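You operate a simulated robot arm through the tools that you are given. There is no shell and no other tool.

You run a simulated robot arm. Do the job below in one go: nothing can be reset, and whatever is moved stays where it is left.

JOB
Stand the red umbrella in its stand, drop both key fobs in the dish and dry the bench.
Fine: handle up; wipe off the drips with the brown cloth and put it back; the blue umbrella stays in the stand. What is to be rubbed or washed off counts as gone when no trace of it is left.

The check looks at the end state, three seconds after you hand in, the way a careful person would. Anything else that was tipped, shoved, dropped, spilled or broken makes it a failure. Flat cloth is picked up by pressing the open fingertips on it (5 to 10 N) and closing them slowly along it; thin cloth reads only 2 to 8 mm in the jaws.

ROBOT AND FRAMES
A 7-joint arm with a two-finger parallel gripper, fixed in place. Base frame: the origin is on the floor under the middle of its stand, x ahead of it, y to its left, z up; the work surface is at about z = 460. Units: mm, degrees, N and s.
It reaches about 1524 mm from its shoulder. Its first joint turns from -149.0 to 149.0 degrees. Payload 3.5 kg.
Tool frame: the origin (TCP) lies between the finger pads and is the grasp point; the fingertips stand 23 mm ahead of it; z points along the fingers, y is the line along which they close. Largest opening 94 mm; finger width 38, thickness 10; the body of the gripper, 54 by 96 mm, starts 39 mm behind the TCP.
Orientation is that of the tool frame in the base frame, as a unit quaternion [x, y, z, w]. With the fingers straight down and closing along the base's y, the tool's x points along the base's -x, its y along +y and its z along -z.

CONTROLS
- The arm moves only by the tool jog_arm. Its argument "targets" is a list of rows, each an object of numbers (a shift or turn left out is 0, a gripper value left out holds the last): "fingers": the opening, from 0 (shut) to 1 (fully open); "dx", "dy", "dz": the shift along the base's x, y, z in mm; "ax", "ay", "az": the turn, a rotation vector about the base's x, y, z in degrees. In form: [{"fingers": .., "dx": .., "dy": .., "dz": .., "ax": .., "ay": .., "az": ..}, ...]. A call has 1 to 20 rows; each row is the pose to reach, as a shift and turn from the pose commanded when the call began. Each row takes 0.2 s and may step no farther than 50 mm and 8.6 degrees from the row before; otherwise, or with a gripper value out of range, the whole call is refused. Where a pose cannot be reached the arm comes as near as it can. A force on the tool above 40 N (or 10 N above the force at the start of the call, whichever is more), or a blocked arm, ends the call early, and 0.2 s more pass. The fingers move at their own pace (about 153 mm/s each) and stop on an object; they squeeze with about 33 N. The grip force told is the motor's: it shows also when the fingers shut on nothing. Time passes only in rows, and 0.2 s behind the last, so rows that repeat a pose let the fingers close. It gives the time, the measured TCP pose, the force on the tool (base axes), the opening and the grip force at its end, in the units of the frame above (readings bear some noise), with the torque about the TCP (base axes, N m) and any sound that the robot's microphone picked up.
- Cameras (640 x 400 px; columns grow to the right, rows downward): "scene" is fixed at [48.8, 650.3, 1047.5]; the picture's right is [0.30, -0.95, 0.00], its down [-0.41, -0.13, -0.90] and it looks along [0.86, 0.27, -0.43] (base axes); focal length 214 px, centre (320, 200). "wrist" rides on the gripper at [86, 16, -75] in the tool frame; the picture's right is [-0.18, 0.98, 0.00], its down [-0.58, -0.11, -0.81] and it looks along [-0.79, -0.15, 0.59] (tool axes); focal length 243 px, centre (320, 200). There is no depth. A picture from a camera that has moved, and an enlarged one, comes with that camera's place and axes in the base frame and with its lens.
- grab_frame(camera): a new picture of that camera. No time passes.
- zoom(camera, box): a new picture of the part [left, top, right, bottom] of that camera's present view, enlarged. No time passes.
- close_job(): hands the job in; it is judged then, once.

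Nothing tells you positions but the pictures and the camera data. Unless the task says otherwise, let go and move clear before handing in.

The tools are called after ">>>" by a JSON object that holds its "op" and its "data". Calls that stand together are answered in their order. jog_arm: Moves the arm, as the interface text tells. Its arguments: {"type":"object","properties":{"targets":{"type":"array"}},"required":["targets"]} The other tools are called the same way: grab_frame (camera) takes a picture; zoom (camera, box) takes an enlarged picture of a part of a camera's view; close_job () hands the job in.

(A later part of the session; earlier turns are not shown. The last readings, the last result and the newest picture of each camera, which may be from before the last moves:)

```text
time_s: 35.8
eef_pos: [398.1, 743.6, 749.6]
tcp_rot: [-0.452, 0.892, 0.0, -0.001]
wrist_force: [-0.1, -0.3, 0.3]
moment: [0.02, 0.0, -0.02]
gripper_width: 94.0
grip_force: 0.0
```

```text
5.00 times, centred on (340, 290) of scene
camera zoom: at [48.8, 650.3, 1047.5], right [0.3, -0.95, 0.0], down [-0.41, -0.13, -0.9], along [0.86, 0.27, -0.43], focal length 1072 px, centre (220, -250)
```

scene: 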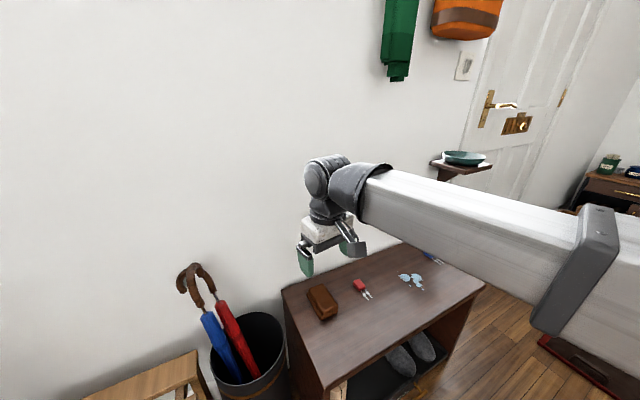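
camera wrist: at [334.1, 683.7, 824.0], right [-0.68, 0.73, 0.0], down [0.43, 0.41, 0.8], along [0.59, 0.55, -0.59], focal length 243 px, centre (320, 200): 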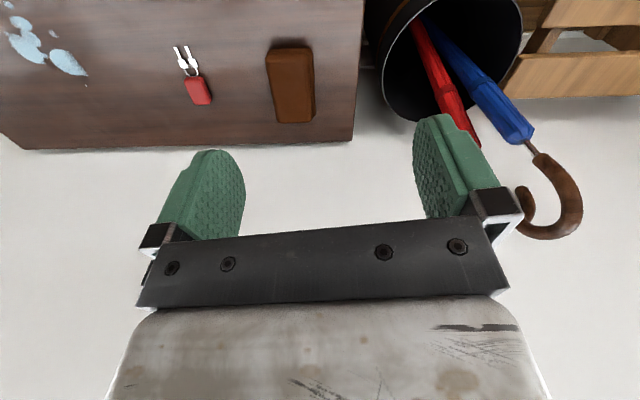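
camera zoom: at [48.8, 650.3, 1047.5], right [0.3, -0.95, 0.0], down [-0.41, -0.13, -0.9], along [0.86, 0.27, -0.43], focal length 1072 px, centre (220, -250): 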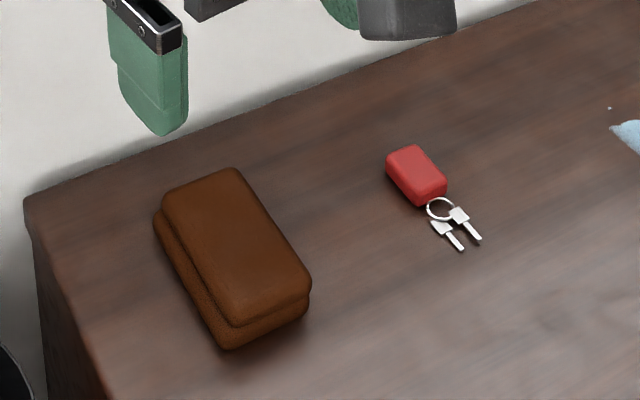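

The cloth is about 98×56 mm with its long axis at 45°, centred near (502,784), top at z≈485. I'll align the jaws across its short side and come down above it.

>>> {"op": "jog_arm", "data": {"targets": [{"dx": 26, "dy": 10, "dz": -30, "az": -4}, {"dx": 52, "dy": 20, "dz": -65, "az": -8.7}, {"dx": 78, "dy": 30, "dz": -100, "az": -8.7}, {"dx": 104, "dy": 40, "dz": -140, "az": -8.7}, {"dx": 104, "dy": 40, "dz": -180, "az": -8.7}, {"dx": 104, "dy": 40, "dz": -205, "az": -8.7}]}}

>>> {"op": "grab_frame", "data": {"camera": "wrist"}}

>>> {"op": "zoom", "data": {"camera": "scene", "box": [270, 230, 390, 340]}}

```text
time_s: 37.2
eef_pos: [502.8, 783.9, 542.9]
tcp_rot: [-0.385, 0.923, 0.002, -0.001]
wrist_force: [0.0, -0.6, 0.7]
moment: [0.02, -0.03, -0.01]
gripper_width: 94.2
grip_force: 0.1
```

```text
taken
camera wrist: at [430.6, 734.2, 618.0], right [-0.57, 0.82, 0.0], down [0.49, 0.34, 0.8], along [0.66, 0.46, -0.59], focal length 243 px, centre (320, 200)
```

wrist: 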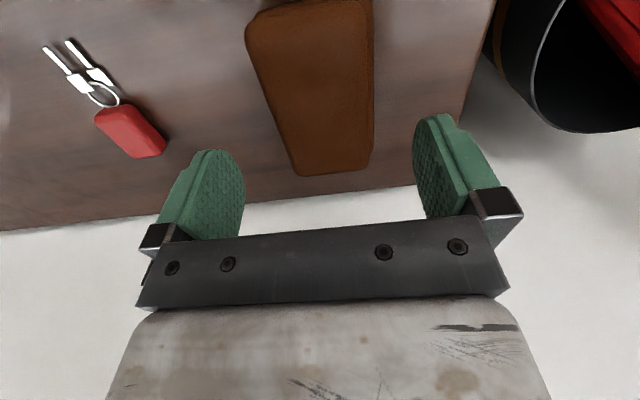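

```text
3.64 times, centred on (330, 285) of scene
camera zoom: at [48.8, 650.3, 1047.5], right [0.3, -0.95, 0.0], down [-0.41, -0.13, -0.9], along [0.86, 0.27, -0.43], focal length 780 px, centre (284, -109)
```

zoom: 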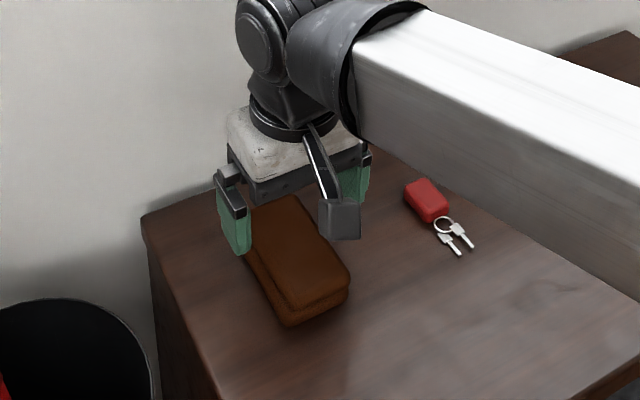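

The cloth is centred between the fingers. I'll descend so the tips sit a few mm above the bench and close gently.

>>> {"op": "jog_arm", "data": {"targets": [{"dz": -20}, {"dz": -38}, {"dz": -50}, {"dz": -51}]}}

>>> {"op": "grab_frame", "data": {"camera": "wrist"}}

```text
time_s: 38.2
eef_pos: [501.4, 783.7, 493.1]
tcp_rot: [-0.384, 0.923, 0.0, -0.001]
wrist_force: [-1.1, 0.5, -0.5]
moment: [0.0, -0.03, 0.0]
gripper_width: 93.9
grip_force: 0.0
```

```text
taken
camera wrist: at [429.8, 734.3, 568.1], right [-0.57, 0.82, 0.0], down [0.49, 0.34, 0.8], along [0.66, 0.46, -0.59], focal length 243 px, centre (320, 200)
```

wrist: 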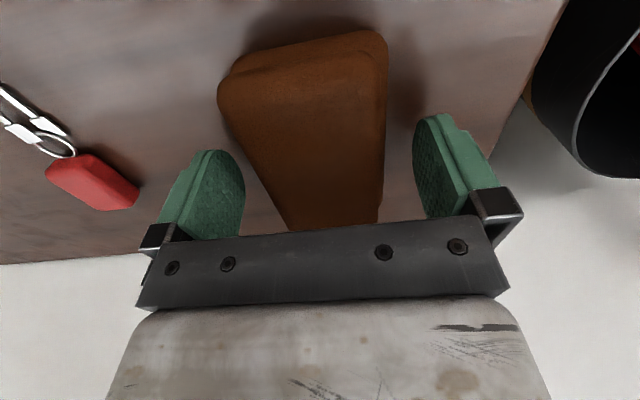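

>>> {"op": "jog_arm", "data": {"targets": [{"fingers": 0.75}, {"fingers": 0.65}, {"fingers": 0.55}, {"fingers": 0.45}, {"fingers": 0.35}, {"fingers": 0.3}, {"fingers": 0.3}]}}

>>> {"op": "grab_frame", "data": {"camera": "wrist"}}

```text
time_s: 39.8
eef_pos: [502.8, 784.6, 492.7]
tcp_rot: [-0.384, 0.923, 0.0, -0.001]
wrist_force: [-0.2, 0.4, 0.3]
moment: [-0.01, -0.04, 0.03]
gripper_width: 64.4
grip_force: 32.6
```

```text
taken
camera wrist: at [429.7, 734.3, 568.3], right [-0.57, 0.82, 0.0], down [0.49, 0.34, 0.8], along [0.66, 0.46, -0.59], focal length 243 px, centre (320, 200)
```

wrist: 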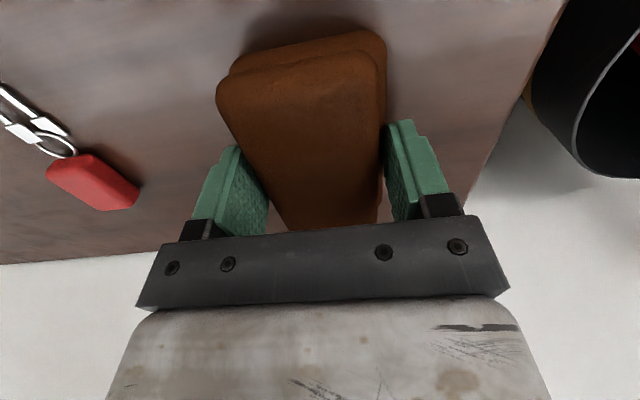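

The cloth is gripped at 64 mm; I'll remember this pose (502.5, 784.3, 492.9) to put it back. I'll lift and check.

>>> {"op": "jog_arm", "data": {"targets": [{"dz": 15}, {"dz": 40}, {"dz": 80}, {"dz": 120}]}}

>>> {"op": "zoom", "data": {"camera": "scene", "box": [260, 200, 460, 330]}}

>>> {"op": "grab_frame", "data": {"camera": "wrist"}}

```text
time_s: 40.8
eef_pos: [502.3, 784.5, 611.6]
tcp_rot: [-0.384, 0.923, 0.0, -0.001]
wrist_force: [0.6, 0.2, -0.1]
moment: [0.03, 0.01, -0.01]
gripper_width: 64.3
grip_force: 33.0
```

```text
3.08 times, centred on (360, 265) of scene
camera zoom: at [48.8, 650.3, 1047.5], right [0.3, -0.95, 0.0], down [-0.41, -0.13, -0.9], along [0.86, 0.27, -0.43], focal length 660 px, centre (197, 0)
```

zoom: 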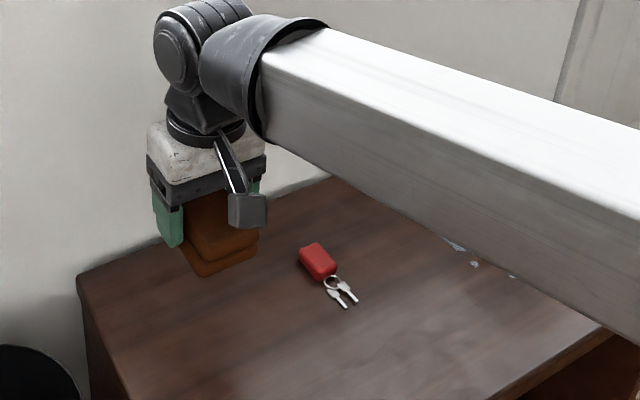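

```text
taken
camera wrist: at [430.4, 734.4, 687.2], right [-0.57, 0.82, 0.0], down [0.49, 0.34, 0.8], along [0.66, 0.46, -0.59], focal length 243 px, centre (320, 200)
```

wrist: 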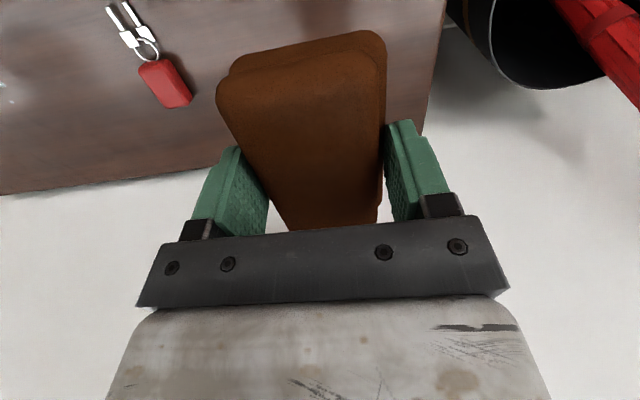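

The cloth is held rigidly with its underside about 10 mm below the tips. The drips span roughly x 655–735, y 470–560, so I'll carry the cloth over to just left of them.

>>> {"op": "jog_arm", "data": {"targets": [{"dx": 24, "dy": -37}, {"dx": 48, "dy": -75}, {"dx": 72, "dy": -112, "dz": -10}, {"dx": 96, "dy": -150, "dz": -25}, {"dx": 120, "dy": -187, "dz": -45}, {"dx": 143, "dy": -224.5, "dz": -65}]}}

>>> {"op": "grab_frame", "data": {"camera": "wrist"}}

>>> {"op": "grab_frame", "data": {"camera": "scene"}}

```text
time_s: 42.2
eef_pos: [648.1, 561.5, 548.0]
tcp_rot: [-0.385, 0.923, 0.001, -0.002]
wrist_force: [-0.2, -0.2, -0.9]
moment: [-0.02, 0.01, -0.01]
gripper_width: 64.4
grip_force: 32.9
```

```text
taken
camera wrist: at [574.8, 511.0, 623.1], right [-0.57, 0.82, 0.0], down [0.49, 0.34, 0.8], along [0.66, 0.46, -0.59], focal length 243 px, centre (320, 200)
```

wrist: 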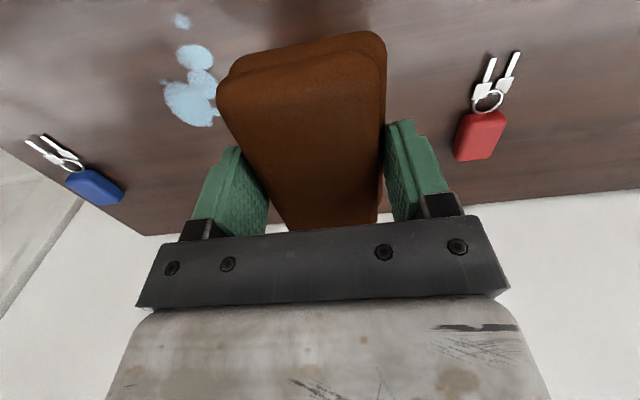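

```text
taken
```

scene: 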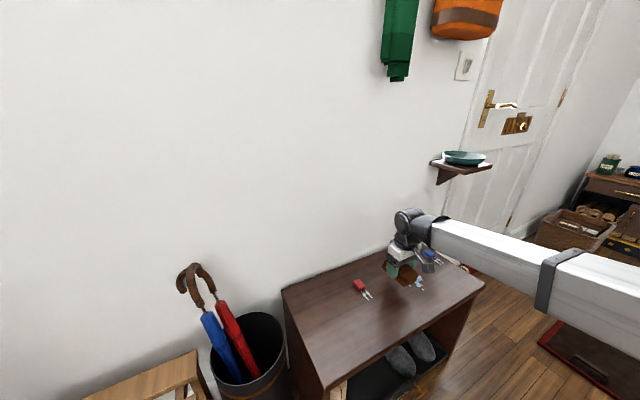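

I'm next to the drips. I'll descend to contact with a light press.

>>> {"op": "jog_arm", "data": {"targets": [{"dz": -25}, {"dz": -42}, {"dz": -50}, {"dz": -54}, {"dz": -56}]}}

```text
time_s: 43.4
eef_pos: [645.4, 558.8, 492.8]
tcp_rot: [-0.384, 0.923, 0.0, -0.002]
wrist_force: [-0.2, 0.1, 17.4]
moment: [-0.21, 0.16, -0.02]
gripper_width: 64.4
grip_force: 33.1
```

Contact is firm at 17 N. I'll ease off slightly and make the first pass along the bench.

>>> {"op": "jog_arm", "data": {"targets": [{"dz": 0.7}, {"dz": 0.7, "dx": 13, "dy": -13}, {"dz": 0.7, "dx": 26, "dy": -26}, {"dz": 0.7, "dx": 39, "dy": -39}, {"dz": 0.7, "dx": 52, "dy": -52}, {"dz": 0.7, "dx": 65, "dy": -65}, {"dz": 0.7, "dx": 78, "dy": -78}, {"dz": 0.7, "dx": 91, "dy": -91}, {"dz": 0.7, "dx": 104, "dy": -104}, {"dz": 0.7, "dx": 115, "dy": -115}]}}

>>> {"op": "grab_frame", "data": {"camera": "wrist"}}

>>> {"op": "zoom", "data": {"camera": "scene", "box": [340, 210, 500, 330]}}

```text
time_s: 45.6
eef_pos: [759.6, 444.9, 493.4]
tcp_rot: [-0.385, 0.923, 0.001, -0.003]
wrist_force: [-0.7, 0.5, -0.5]
moment: [0.0, 0.0, 0.01]
gripper_width: 64.2
grip_force: 32.9
```

```text
taken
camera wrist: at [687.9, 394.2, 568.2], right [-0.57, 0.82, 0.0], down [0.49, 0.34, 0.8], along [0.66, 0.46, -0.59], focal length 243 px, centre (320, 200)
```

wrist: 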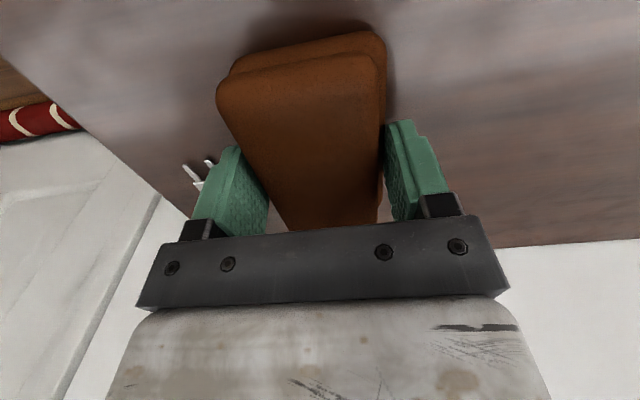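

```text
3.33 times, centred on (420, 270) of scene
camera zoom: at [48.8, 650.3, 1047.5], right [0.3, -0.95, 0.0], down [-0.41, -0.13, -0.9], along [0.86, 0.27, -0.43], focal length 715 px, centre (-13, -33)
```

zoom: 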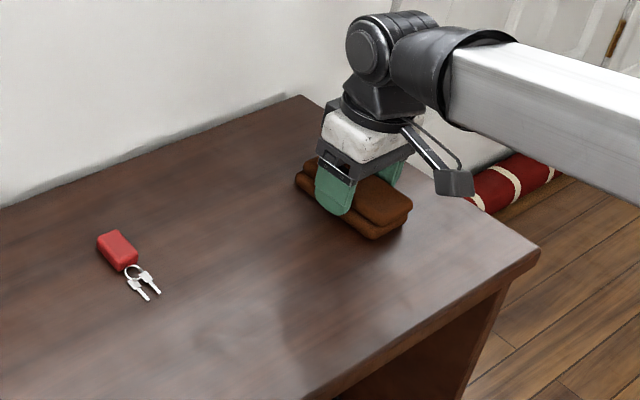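

The visible drips seem gone after one pass. To be sure no droplet is left at the edges, I'll make return passes shifted sideways while pressing lightly, staying away from both fobs.

>>> {"op": "jog_arm", "data": {"targets": [{"dz": -0.6, "dx": -7, "dy": 7}, {"dz": -0.7, "dx": -14, "dy": 14}, {"dz": -0.7, "dx": -11.4, "dy": 42.4}, {"dz": -0.7, "dx": -24.8, "dy": 55.8}, {"dz": -0.7, "dx": -38.2, "dy": 69.2}, {"dz": -0.7, "dx": -51.7, "dy": 82.7}, {"dz": -0.7, "dx": -65.1, "dy": 96.1}, {"dz": -0.7, "dx": -78.5, "dy": 109.5}, {"dz": -0.7, "dx": -92, "dy": 123}, {"dz": -0.7, "dx": -109.7, "dy": 105.3}, {"dz": -0.7, "dx": -127.4, "dy": 87.6}, {"dz": -0.7, "dx": -113.3, "dy": 73.5}, {"dz": -0.7, "dx": -99.1, "dy": 59.3}, {"dz": -0.7, "dx": -85, "dy": 45.2}, {"dz": -0.7, "dx": -70.8, "dy": 31}, {"dz": -0.7, "dx": -56.7, "dy": 16.9}, {"dz": -0.7, "dx": -42.5, "dy": 2.7}]}}

```text
time_s: 49.2
eef_pos: [718.0, 447.8, 493.1]
tcp_rot: [-0.385, 0.923, 0.001, -0.001]
wrist_force: [-4.2, 2.3, 10.1]
moment: [0.07, 0.02, -0.02]
gripper_width: 64.6
grip_force: 33.0
```

The passes are done at about 10 N. I'll lift and look for any remaining trace.

>>> {"op": "jog_arm", "data": {"targets": [{"dz": 10}, {"dz": 40}, {"dz": 80, "dx": -20, "dy": 20}, {"dz": 110, "dx": -45, "dy": 55}, {"dz": 125, "dx": -70, "dy": 95}, {"dz": 130, "dx": -95, "dy": 135}, {"dz": 130, "dx": -120, "dy": 175}]}}

>>> {"op": "zoom", "data": {"camera": "scene", "box": [340, 230, 500, 330]}}

>>> {"op": "grab_frame", "data": {"camera": "wrist"}}

```text
refused: row 4 steps farther than a row can; nothing moved
```

```text
4.00 times, centred on (420, 280) of scene
camera zoom: at [48.8, 650.3, 1047.5], right [0.3, -0.95, 0.0], down [-0.41, -0.13, -0.9], along [0.86, 0.27, -0.43], focal length 858 px, centre (-80, -120)
```

zoom: 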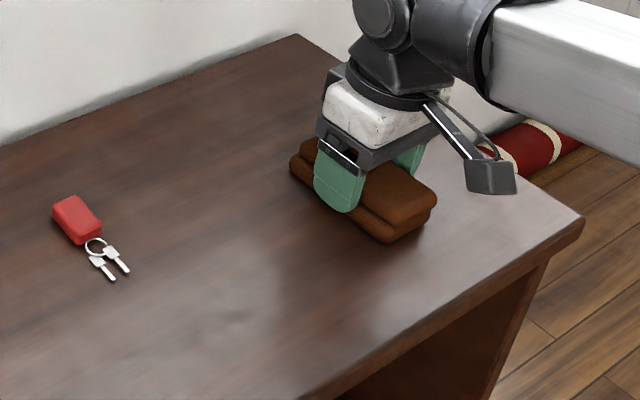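

```text
taken
camera wrist: at [645.8, 397.9, 568.0], right [-0.57, 0.82, 0.0], down [0.49, 0.34, 0.8], along [0.66, 0.46, -0.59], focal length 243 px, centre (320, 200)
```

wrist: 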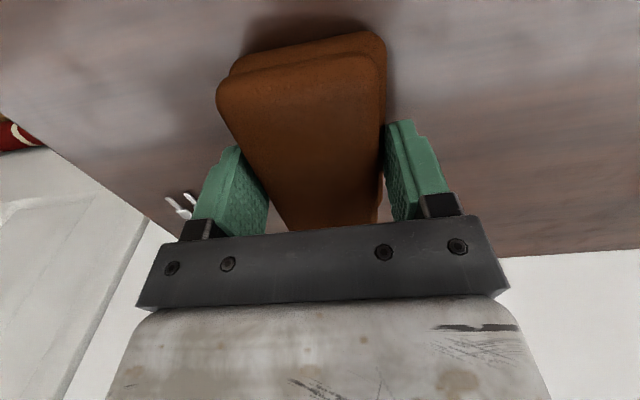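

One row stepped too far, so I'll redo the lift and carry the cloth back toward its place with smaller steps.

>>> {"op": "jog_arm", "data": {"targets": [{"dz": 10}, {"dz": 45}, {"dz": 80, "dx": -15, "dy": 20}, {"dz": 105, "dx": -35, "dy": 50}, {"dz": 120, "dx": -58, "dy": 88}, {"dz": 125, "dx": -82, "dy": 128}, {"dz": 125, "dx": -107, "dy": 168}, {"dz": 125, "dx": -132, "dy": 208}]}}

>>> {"op": "zoom", "data": {"camera": "scene", "box": [340, 230, 500, 330]}}

>>> {"op": "grab_frame", "data": {"camera": "wrist"}}

```text
time_s: 51.0
eef_pos: [588.4, 654.6, 616.8]
tcp_rot: [-0.384, 0.923, 0.0, -0.002]
wrist_force: [-0.2, 0.8, 0.0]
moment: [-0.03, 0.04, 0.0]
gripper_width: 64.2
grip_force: 33.4
```

```text
4.00 times, centred on (420, 280) of scene
camera zoom: at [48.8, 650.3, 1047.5], right [0.3, -0.95, 0.0], down [-0.41, -0.13, -0.9], along [0.86, 0.27, -0.43], focal length 858 px, centre (-80, -120)
```

zoom: 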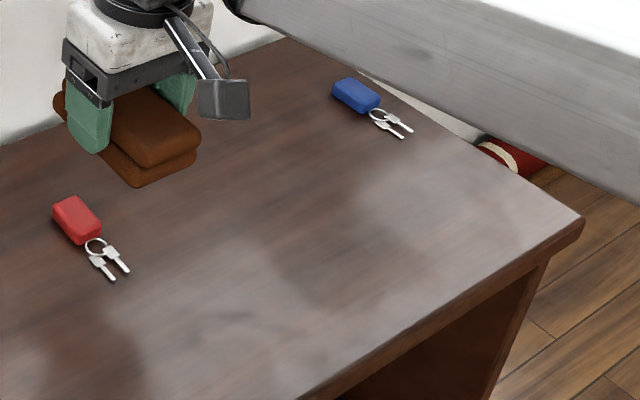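

```text
taken
camera wrist: at [515.4, 604.6, 691.4], right [-0.57, 0.82, 0.0], down [0.49, 0.34, 0.8], along [0.66, 0.46, -0.59], focal length 243 px, centre (320, 200)
```

wrist: 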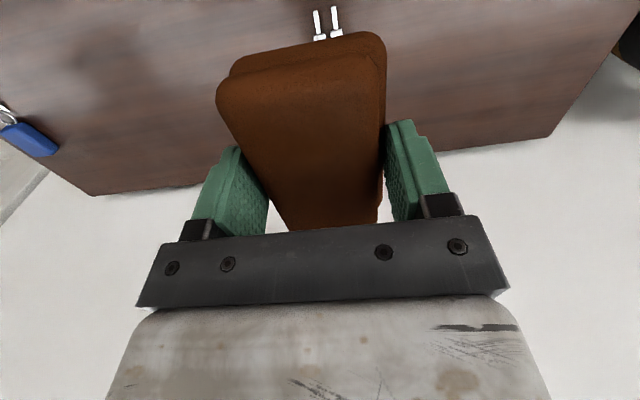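

The drip area looks clean. Before returning the cloth I'll inspect the whole bench top closely for other droplets.

>>> {"op": "zoom", "data": {"camera": "scene", "box": [390, 250, 490, 310]}}

>>> {"op": "zoom", "data": {"camera": "scene", "box": [320, 290, 420, 390]}}

>>> {"op": "zoom", "data": {"camera": "scene", "box": [280, 250, 370, 320]}}

```text
6.40 times, centred on (440, 280) of scene
camera zoom: at [48.8, 650.3, 1047.5], right [0.3, -0.95, 0.0], down [-0.41, -0.13, -0.9], along [0.86, 0.27, -0.43], focal length 1373 px, centre (-448, -312)
```

zoom: 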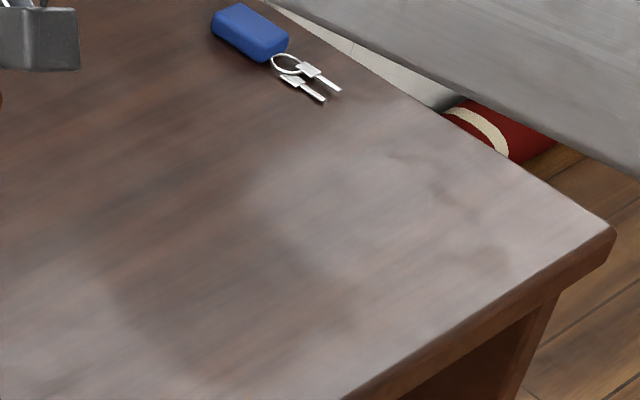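

```text
4.00 times, centred on (370, 340) of scene
camera zoom: at [48.8, 650.3, 1047.5], right [0.3, -0.95, 0.0], down [-0.41, -0.13, -0.9], along [0.86, 0.27, -0.43], focal length 858 px, centre (120, -360)
```

zoom: 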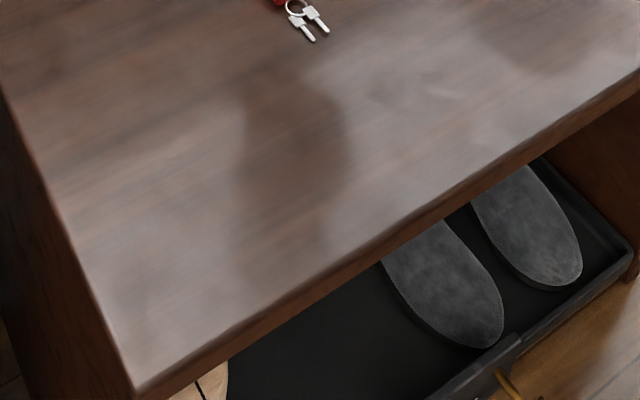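

```text
5.71 times, centred on (325, 285) of scene
camera zoom: at [48.8, 650.3, 1047.5], right [0.3, -0.95, 0.0], down [-0.41, -0.13, -0.9], along [0.86, 0.27, -0.43], focal length 1226 px, centre (291, -286)
```

zoom: 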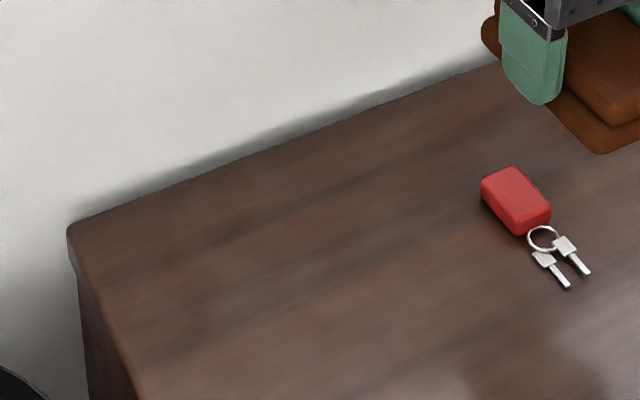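

No droplets remain; the pale patches are just soft light and shadow. I'll carry the cloth back to exactly where it lay and set it down.

>>> {"op": "jog_arm", "data": {"targets": [{"dx": -21, "dy": 32}, {"dx": -42, "dy": 65}, {"dx": -63, "dy": 97}, {"dx": -83.5, "dy": 128.8}, {"dx": -83.5, "dy": 128.8, "dz": -45}, {"dx": -83.5, "dy": 128.8, "dz": -90}, {"dx": -83.5, "dy": 128.8, "dz": -112}, {"dx": -83.5, "dy": 128.8, "dz": -121}, {"dx": -83.5, "dy": 128.8, "dz": -123.5}]}}

>>> {"op": "grab_frame", "data": {"camera": "wrist"}}

>>> {"op": "zoom", "data": {"camera": "scene", "box": [260, 230, 380, 340]}}

```text
time_s: 53.0
eef_pos: [502.9, 782.2, 492.8]
tcp_rot: [-0.384, 0.923, 0.001, -0.001]
wrist_force: [-0.1, -1.3, -0.6]
moment: [-0.01, 0.01, 0.0]
gripper_width: 64.3
grip_force: 33.0
```

```text
taken
camera wrist: at [430.9, 733.3, 568.2], right [-0.57, 0.82, 0.0], down [0.49, 0.34, 0.8], along [0.66, 0.46, -0.59], focal length 243 px, centre (320, 200)
```

wrist: 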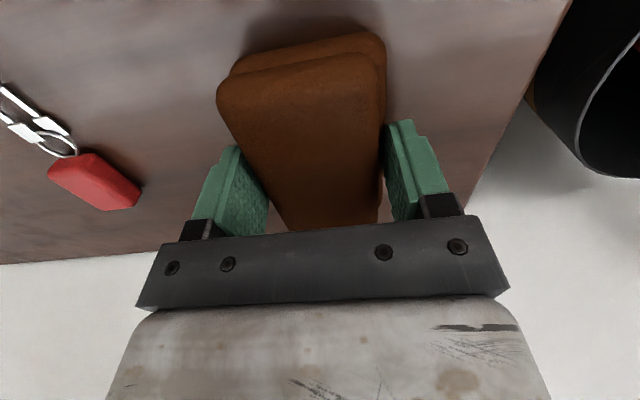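

```text
3.64 times, centred on (320, 285) of scene
camera zoom: at [48.8, 650.3, 1047.5], right [0.3, -0.95, 0.0], down [-0.41, -0.13, -0.9], along [0.86, 0.27, -0.43], focal length 780 px, centre (320, -109)
```

zoom: 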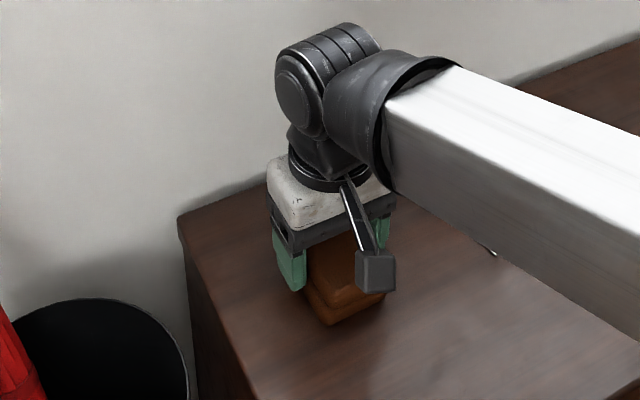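

It's back within about 1.5 mm of where it was. I'll lower one more millimetre, open the fingers and rise straight up.

>>> {"op": "jog_arm", "data": {"targets": [{"dz": -0.8}, {"dz": -0.8, "fingers": 0.75}, {"dz": -0.8, "fingers": 0.85}, {"dz": -0.8, "fingers": 1}, {"dz": 20}, {"dz": 60}, {"dz": 110}]}}

>>> {"op": "grab_frame", "data": {"camera": "wrist"}}

>>> {"op": "zoom", "data": {"camera": "scene", "box": [260, 230, 380, 340]}}

```text
time_s: 54.6
eef_pos: [502.3, 781.1, 601.7]
tcp_rot: [-0.383, 0.924, 0.0, -0.002]
wrist_force: [0.7, -0.2, 0.6]
moment: [-0.02, 0.0, 0.01]
gripper_width: 93.9
grip_force: 0.1
```

```text
taken
camera wrist: at [429.4, 731.7, 676.9], right [-0.57, 0.82, 0.0], down [0.49, 0.34, 0.8], along [0.66, 0.46, -0.59], focal length 243 px, centre (320, 200)
```

wrist: 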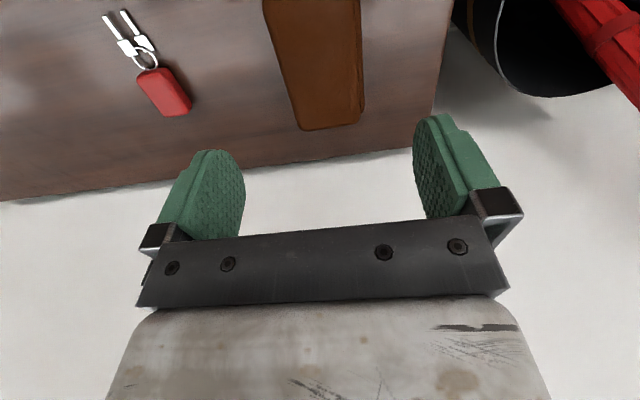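

```text
3.64 times, centred on (320, 285) of scene
camera zoom: at [48.8, 650.3, 1047.5], right [0.3, -0.95, 0.0], down [-0.41, -0.13, -0.9], along [0.86, 0.27, -0.43], focal length 780 px, centre (320, -109)
```

zoom: 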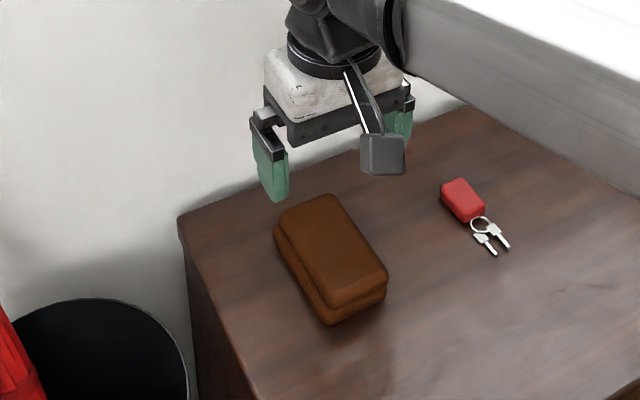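

The cloth is back in place. Now the red fob: centre about (605,685), about 40×28 mm, long axis near 46°, which matches the present jaw orientation. I'll move above it.

>>> {"op": "jog_arm", "data": {"targets": [{"dx": 34, "dy": -32}, {"dx": 68, "dy": -64}, {"dx": 102.5, "dy": -95.5}, {"dx": 102.5, "dy": -95.5, "dz": -40}, {"dx": 102.5, "dy": -95.5, "dz": -72}]}}

>>> {"op": "grab_frame", "data": {"camera": "wrist"}}

>>> {"op": "zoom", "data": {"camera": "scene", "box": [310, 220, 430, 320]}}

```text
time_s: 55.8
eef_pos: [605.2, 687.5, 529.8]
tcp_rot: [-0.384, 0.923, 0.0, 0.0]
wrist_force: [0.3, 0.2, -1.0]
moment: [0.0, -0.01, 0.0]
gripper_width: 94.1
grip_force: 0.0
```

```text
taken
camera wrist: at [532.3, 637.7, 605.0], right [-0.57, 0.82, 0.0], down [0.49, 0.34, 0.8], along [0.66, 0.46, -0.59], focal length 243 px, centre (320, 200)
```

wrist: 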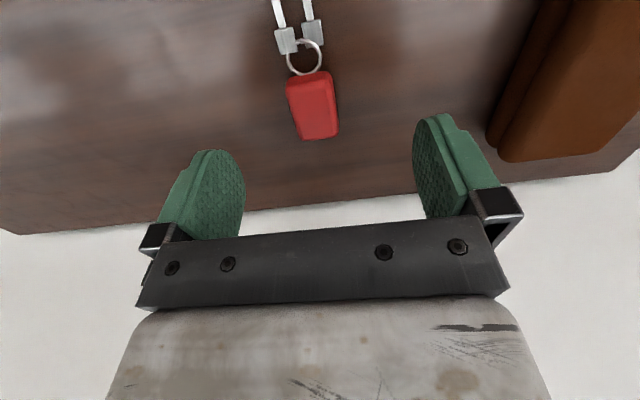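

```text
4.00 times, centred on (370, 270) of scene
camera zoom: at [48.8, 650.3, 1047.5], right [0.3, -0.95, 0.0], down [-0.41, -0.13, -0.9], along [0.86, 0.27, -0.43], focal length 858 px, centre (120, -80)
```

zoom: 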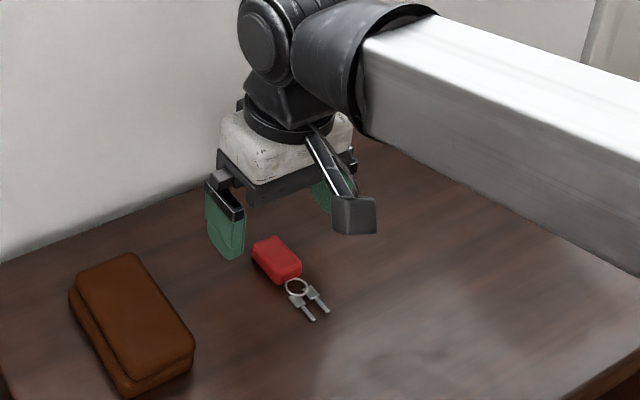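

The fob is nearly aligned, 4–5 mm off sideways. I'll shift, descend until the tips are about 2 mm above the bench, and close.

>>> {"op": "jog_arm", "data": {"targets": [{"dx": 3.2, "dy": -3.2, "dz": -20}, {"dx": 3.2, "dy": -3.2, "dz": -36}, {"dx": 3.2, "dy": -3.2, "dz": -43.5}]}}

>>> {"op": "grab_frame", "data": {"camera": "wrist"}}

```text
time_s: 56.6
eef_pos: [607.5, 684.9, 488.9]
tcp_rot: [-0.384, 0.923, 0.001, -0.001]
wrist_force: [-0.3, -0.7, 0.1]
moment: [-0.04, -0.01, -0.01]
gripper_width: 93.9
grip_force: 0.0
```

```text
taken
camera wrist: at [535.9, 635.0, 563.3], right [-0.57, 0.82, 0.0], down [0.49, 0.34, 0.8], along [0.66, 0.46, -0.59], focal length 243 px, centre (320, 200)
```

wrist: 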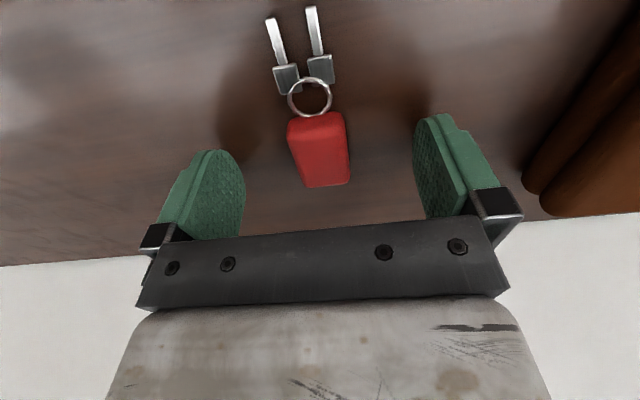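

>>> {"op": "jog_arm", "data": {"targets": [{"dz": -2.3}, {"dz": -2.3, "fingers": 0.7}, {"dz": -2.3, "fingers": 0.5}, {"dz": -2.3, "fingers": 0.35}, {"dz": -2.3, "fingers": 0.2}, {"dz": -2.3, "fingers": 0.1}, {"dz": -2.3, "fingers": 0.1}]}}

>>> {"op": "grab_frame", "data": {"camera": "wrist"}}

```text
time_s: 58.2
eef_pos: [607.9, 685.0, 484.8]
tcp_rot: [-0.384, 0.923, 0.001, -0.001]
wrist_force: [-0.2, -0.1, 0.9]
moment: [0.03, 0.0, 0.0]
gripper_width: 27.1
grip_force: 33.4
```

```text
taken
camera wrist: at [535.9, 635.3, 561.1], right [-0.57, 0.82, 0.0], down [0.49, 0.34, 0.8], along [0.66, 0.46, -0.59], focal length 243 px, centre (320, 200)
```

wrist: 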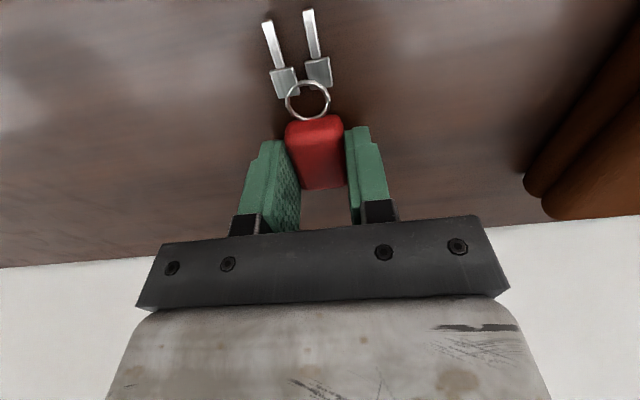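

The red fob is gripped at 27 mm. I'll lift it and check that it stays held.

>>> {"op": "jog_arm", "data": {"targets": [{"dz": 15}, {"dz": 45}, {"dz": 90}, {"dz": 135}, {"dz": 180}, {"dz": 225}, {"dz": 270}, {"dz": 315}, {"dz": 360}, {"dz": 405}, {"dz": 450}]}}

>>> {"op": "grab_frame", "data": {"camera": "wrist"}}

>>> {"op": "grab_frame", "data": {"camera": "scene"}}

```text
time_s: 60.6
eef_pos: [606.3, 687.8, 939.0]
tcp_rot: [-0.385, 0.923, 0.0, -0.002]
wrist_force: [-0.5, -0.1, 0.1]
moment: [0.03, -0.03, 0.01]
gripper_width: 27.0
grip_force: 32.8
```

```text
taken
camera wrist: at [535.3, 637.0, 1013.4], right [-0.57, 0.82, 0.0], down [0.49, 0.34, 0.8], along [0.66, 0.46, -0.59], focal length 243 px, centre (320, 200)
```

wrist: 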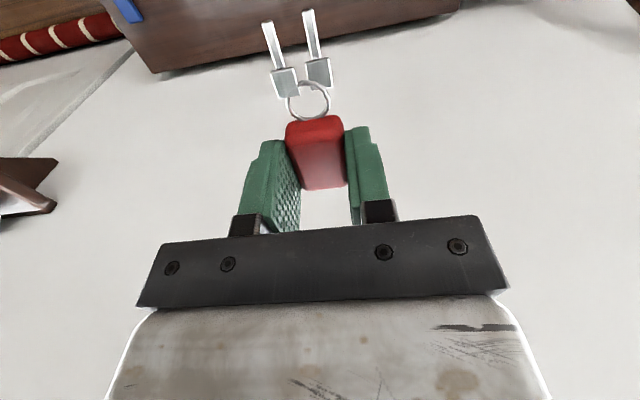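

```text
taken
```

scene: 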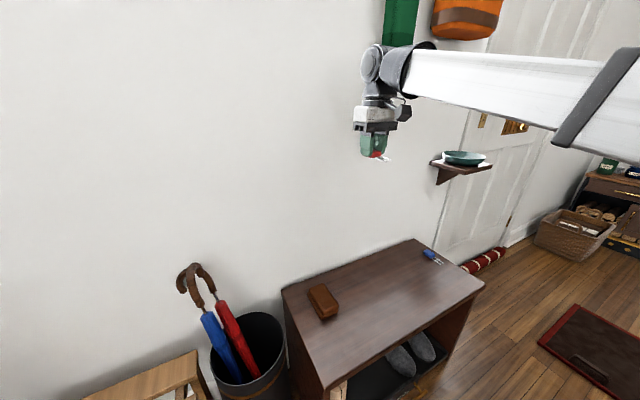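

The red fob and its keys are held. There is a green hanging item and an orange bag on the wall above, so I'll back away from the wall and then approach the shelf for a close look.

>>> {"op": "jog_arm", "data": {"targets": [{"dx": -30, "dy": -30, "dz": 10}, {"dx": -60, "dy": -60, "dz": 20}, {"dx": -30, "dy": -90, "dz": 25}, {"dx": 0, "dy": -120, "dz": 30}, {"dx": 30, "dy": -150, "dz": 35}, {"dx": 60, "dy": -180, "dz": 40}, {"dx": 88, "dy": -208, "dz": 45}, {"dx": 115, "dy": -235, "dz": 50}]}}

>>> {"op": "grab_frame", "data": {"camera": "wrist"}}

>>> {"op": "grab_frame", "data": {"camera": "scene"}}

```text
time_s: 62.4
eef_pos: [723.3, 450.1, 985.0]
tcp_rot: [-0.385, 0.923, 0.001, -0.002]
wrist_force: [-0.7, 0.3, -0.3]
moment: [0.02, -0.01, 0.0]
gripper_width: 26.8
grip_force: 32.9
```

```text
taken
camera wrist: at [650.5, 399.5, 1060.8], right [-0.57, 0.82, 0.0], down [0.49, 0.34, 0.8], along [0.66, 0.46, -0.59], focal length 243 px, centre (320, 200)
```

wrist: 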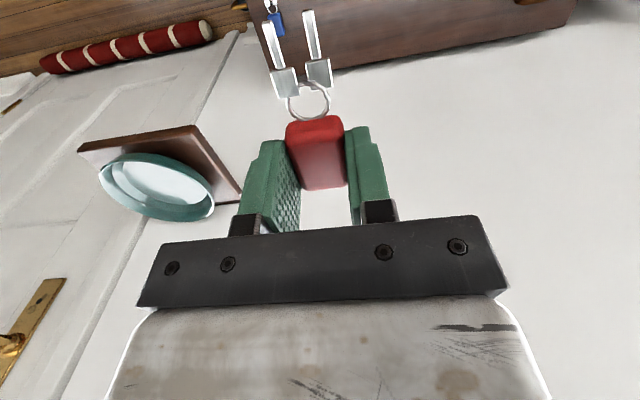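

```text
taken
```

scene: 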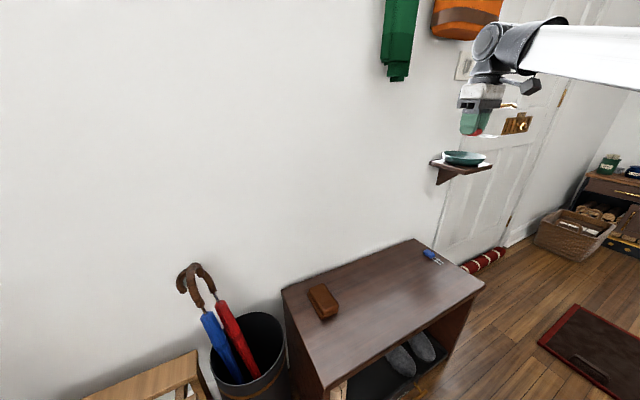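

I can see the dish well now. I'll zoom in for triangulation.

>>> {"op": "zoom", "data": {"camera": "wrist", "box": [60, 100, 260, 240]}}

>>> {"op": "zoom", "data": {"camera": "scene", "box": [420, 135, 510, 195]}}

>>> {"op": "zoom", "data": {"camera": "scene", "box": [370, 0, 590, 140]}}

```text
2.86 times, centred on (160, 170) of wrist
camera zoom: at [650.5, 399.5, 1060.8], right [-0.57, 0.82, 0.0], down [0.49, 0.34, 0.8], along [0.66, 0.46, -0.59], focal length 693 px, centre (777, 286)
```

zoom: 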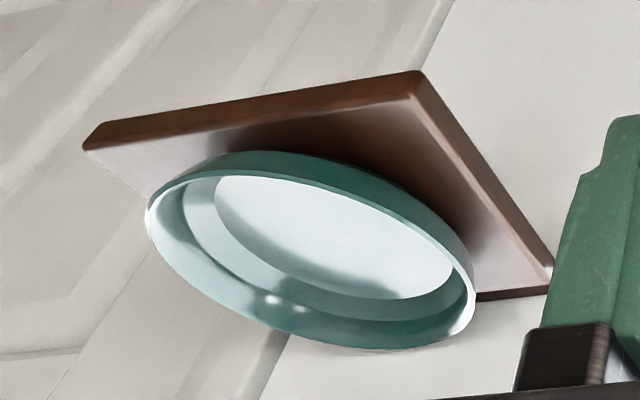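

```text
6.67 times, centred on (465, 165) of scene
camera zoom: at [48.8, 650.3, 1047.5], right [0.3, -0.95, 0.0], down [-0.41, -0.13, -0.9], along [0.86, 0.27, -0.43], focal length 1430 px, centre (-647, 433)
```

zoom: 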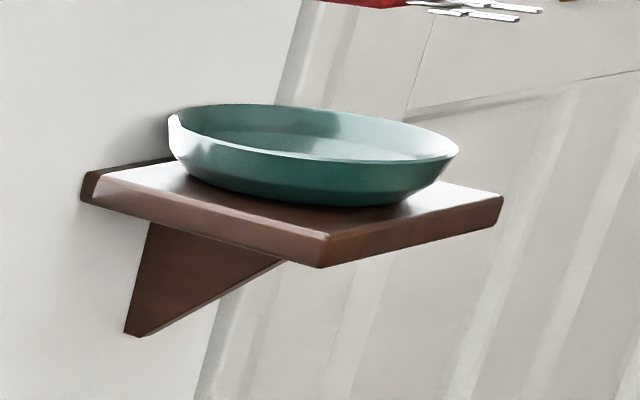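

```text
2.86 times, centred on (480, 70) of scene
camera zoom: at [48.8, 650.3, 1047.5], right [0.3, -0.95, 0.0], down [-0.41, -0.13, -0.9], along [0.86, 0.27, -0.43], focal length 613 px, centre (-137, 571)
```

zoom: 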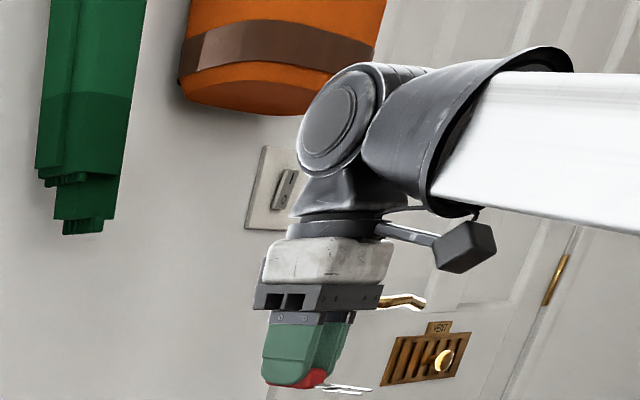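

The shelf's front-left corner is near (890,380,823), the wall is near n≈1047 (x+y≈1480), and the dish rim is centred near (1016,360,840) with a diameter of about 174 mm. I'll yaw so the keys run along the wall, then tilt the gripper toward the wall so the wrist stays clear of the wall and bag.

>>> {"op": "jog_arm", "data": {"targets": [{"az": 8.2}, {"az": 16.4}, {"az": 24.6}, {"az": 32.8}, {"az": 41}, {"az": 49.2}, {"az": 57.4}, {"az": 65.6}, {"az": 73.8}, {"az": 82}, {"az": 89.7}]}}

```text
time_s: 64.8
eef_pos: [724.4, 450.2, 986.4]
tcp_rot: [0.924, -0.382, 0.001, 0.001]
wrist_force: [0.4, 0.6, -0.3]
moment: [-0.02, 0.0, 0.01]
gripper_width: 26.8
grip_force: 33.2
```

Yaw is done. I'll tilt 25° toward the wall and move partway above the dish to look.

>>> {"op": "jog_arm", "data": {"targets": [{"ax": 4.42, "ay": -4.42, "dx": 20, "dy": -6}, {"ax": 8.84, "ay": -8.84, "dx": 55, "dy": -17}, {"ax": 13.26, "ay": -13.26, "dx": 95, "dy": -29}, {"ax": 17.68, "ay": -17.68, "dx": 138, "dy": -42}, {"ax": 17.68, "ay": -17.68, "dx": 180, "dy": -55, "dz": -8}, {"ax": 17.68, "ay": -17.68, "dx": 223, "dy": -68, "dz": -16}]}}

>>> {"op": "grab_frame", "data": {"camera": "wrist"}}

>>> {"op": "zoom", "data": {"camera": "scene", "box": [400, 40, 600, 200]}}

```text
time_s: 66.2
eef_pos: [945.1, 380.8, 968.3]
tcp_rot: [0.902, -0.374, 0.084, -0.2]
wrist_force: [-0.1, 0.0, -0.2]
moment: [0.0, 0.02, -0.01]
gripper_width: 26.9
grip_force: 33.6
```

```text
taken
camera wrist: at [973.6, 287.8, 1029.9], right [-0.76, -0.5, -0.42], down [-0.58, 0.24, 0.78], along [-0.29, 0.83, -0.48], focal length 243 px, centre (320, 200)
```

wrist: 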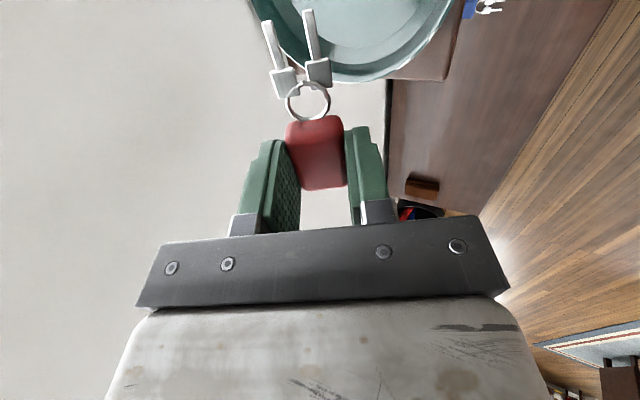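

```text
2.50 times, centred on (500, 120) of scene
camera zoom: at [48.8, 650.3, 1047.5], right [0.3, -0.95, 0.0], down [-0.41, -0.13, -0.9], along [0.86, 0.27, -0.43], focal length 536 px, centre (-130, 400)
```

zoom: 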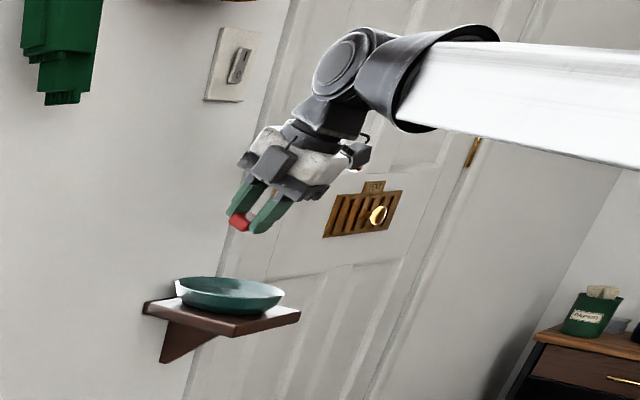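

I can see part of the dish under the keys. I'll zoom in to refine its position.

>>> {"op": "zoom", "data": {"camera": "wrist", "box": [220, 0, 500, 130]}}

>>> {"op": "zoom", "data": {"camera": "scene", "box": [430, 90, 530, 190]}}

```text
2.29 times, centred on (360, 65) of wrist
camera zoom: at [973.6, 287.8, 1029.9], right [-0.76, -0.5, -0.42], down [-0.58, 0.24, 0.78], along [-0.29, 0.83, -0.48], focal length 555 px, centre (229, 509)
```

zoom: 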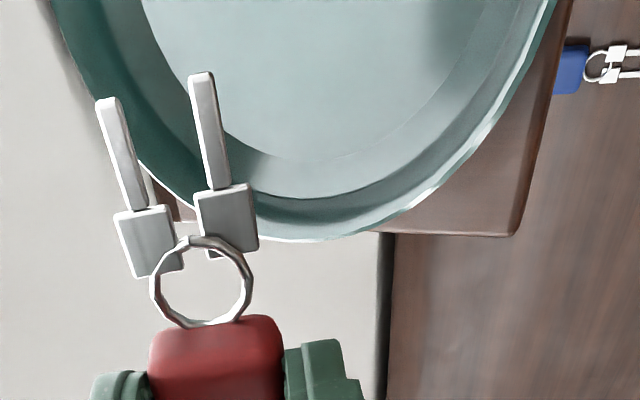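

```text
4.00 times, centred on (480, 140) of scene
camera zoom: at [48.8, 650.3, 1047.5], right [0.3, -0.95, 0.0], down [-0.41, -0.13, -0.9], along [0.86, 0.27, -0.43], focal length 858 px, centre (-320, 440)
```

zoom: 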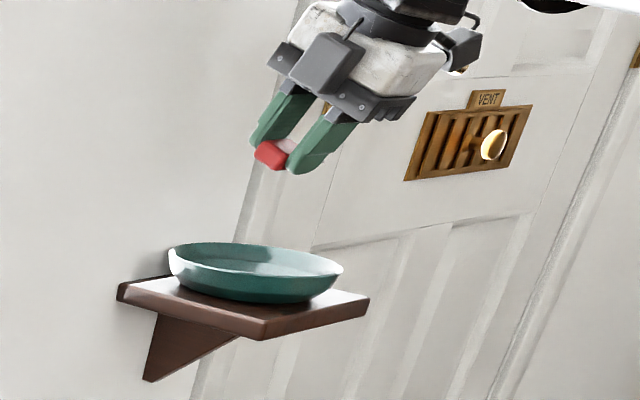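

The dish looks oval, about 174 mm along the wall by 145 mm deep, centred near h≈463, n≈972 with the rim at z≈845. I'll move the red fob over its wall-side half and descend partway.

>>> {"op": "jog_arm", "data": {"targets": [{"dx": 30, "dy": 3.5}, {"dx": 59, "dy": 6.7}, {"dx": 59, "dy": 6.7, "dz": -30}, {"dx": 59, "dy": 6.7, "dz": -60}]}}

>>> {"op": "zoom", "data": {"camera": "wrist", "box": [180, 0, 500, 180]}}

>>> {"op": "zoom", "data": {"camera": "scene", "box": [430, 90, 530, 190]}}

```text
time_s: 67.2
eef_pos: [1003.4, 388.4, 910.1]
tcp_rot: [0.902, -0.374, 0.083, -0.199]
wrist_force: [0.2, 0.9, -0.9]
moment: [0.0, 0.03, 0.04]
gripper_width: 27.1
grip_force: 32.9
```

```text
2.00 times, centred on (340, 90) of wrist
camera zoom: at [1030.8, 294.8, 970.1], right [-0.76, -0.5, -0.41], down [-0.58, 0.24, 0.78], along [-0.29, 0.83, -0.48], focal length 485 px, centre (280, 420)
```

zoom: 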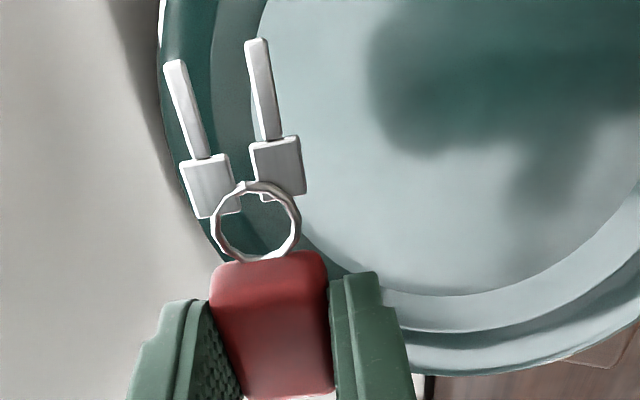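

```text
4.00 times, centred on (480, 140) of scene
camera zoom: at [48.8, 650.3, 1047.5], right [0.3, -0.95, 0.0], down [-0.41, -0.13, -0.9], along [0.86, 0.27, -0.43], focal length 858 px, centre (-320, 440)
```

zoom: 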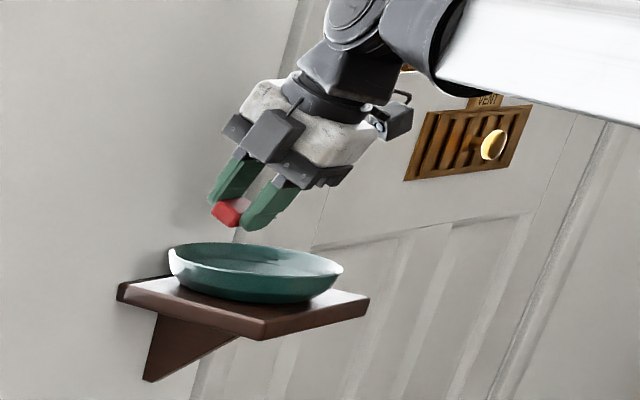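

The fob and keys will land on the dish floor when lowered. I'll nudge 6 mm toward the dish centre and descend slowly.

>>> {"op": "jog_arm", "data": {"targets": [{"dx": 4.2, "dy": -4.2, "dz": -12}, {"dx": 4.2, "dy": -4.2, "dz": -24}, {"dx": 4.2, "dy": -4.2, "dz": -34}, {"dx": 4.2, "dy": -4.2, "dz": -38}]}}

>>> {"op": "zoom", "data": {"camera": "wrist", "box": [180, 0, 500, 180]}}

>>> {"op": "zoom", "data": {"camera": "scene", "box": [430, 110, 510, 190]}}

```text
time_s: 68.2
eef_pos: [1008.9, 385.1, 871.9]
tcp_rot: [0.902, -0.375, 0.083, -0.199]
wrist_force: [0.6, 1.5, 0.0]
moment: [-0.01, 0.01, -0.01]
gripper_width: 26.9
grip_force: 33.0
```

```text
2.00 times, centred on (340, 90) of wrist
camera zoom: at [1036.8, 291.5, 932.8], right [-0.76, -0.5, -0.41], down [-0.58, 0.24, 0.78], along [-0.29, 0.83, -0.48], focal length 485 px, centre (280, 420)
```

zoom: 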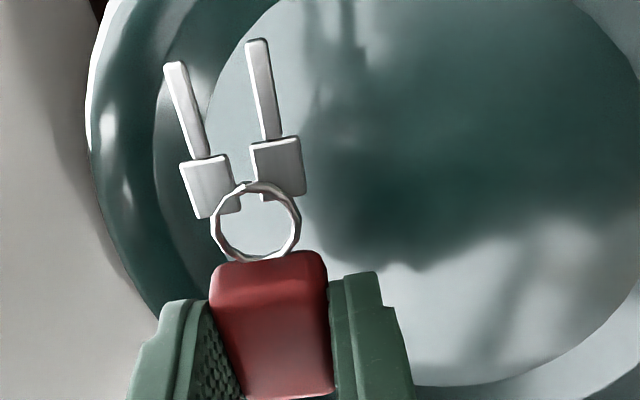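

```text
5.00 times, centred on (470, 150) of scene
camera zoom: at [48.8, 650.3, 1047.5], right [0.3, -0.95, 0.0], down [-0.41, -0.13, -0.9], along [0.86, 0.27, -0.43], focal length 1072 px, centre (-430, 450)
```

zoom: 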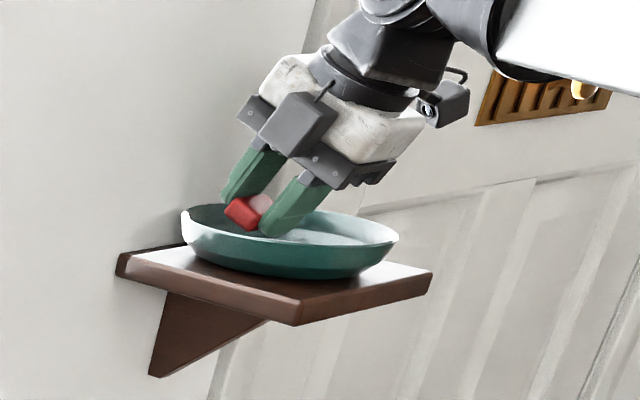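

The fob is inside the rim, with no contact yet. I'll go down a few more millimetres in small steps.

>>> {"op": "jog_arm", "data": {"targets": [{"dz": -3}, {"dz": -6}, {"dz": -9}]}}

>>> {"op": "zoom", "data": {"camera": "wrist", "box": [180, 0, 500, 180]}}

>>> {"op": "zoom", "data": {"camera": "scene", "box": [430, 110, 510, 190]}}

```text
time_s: 69.0
eef_pos: [1009.5, 386.0, 863.3]
tcp_rot: [0.902, -0.375, 0.083, -0.199]
wrist_force: [-0.2, -0.1, -0.8]
moment: [-0.04, 0.0, -0.03]
gripper_width: 27.0
grip_force: 33.1
```

```text
2.00 times, centred on (340, 90) of wrist
camera zoom: at [1037.1, 291.0, 923.7], right [-0.76, -0.5, -0.41], down [-0.58, 0.24, 0.78], along [-0.29, 0.83, -0.48], focal length 485 px, centre (280, 420)
```

zoom: 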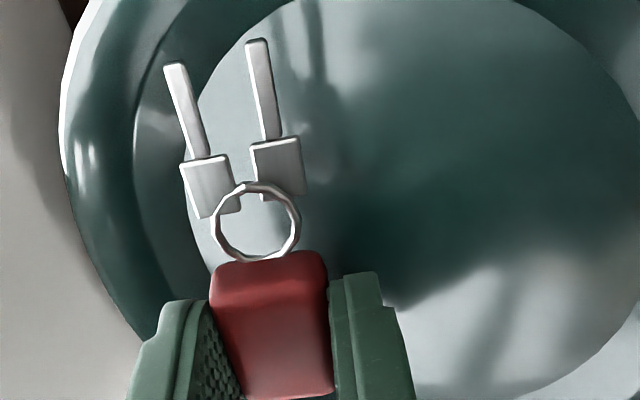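

```text
5.00 times, centred on (470, 150) of scene
camera zoom: at [48.8, 650.3, 1047.5], right [0.3, -0.95, 0.0], down [-0.41, -0.13, -0.9], along [0.86, 0.27, -0.43], focal length 1072 px, centre (-430, 450)
```

zoom: 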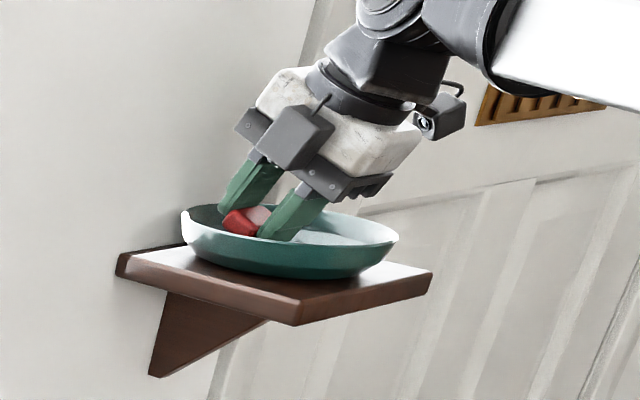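

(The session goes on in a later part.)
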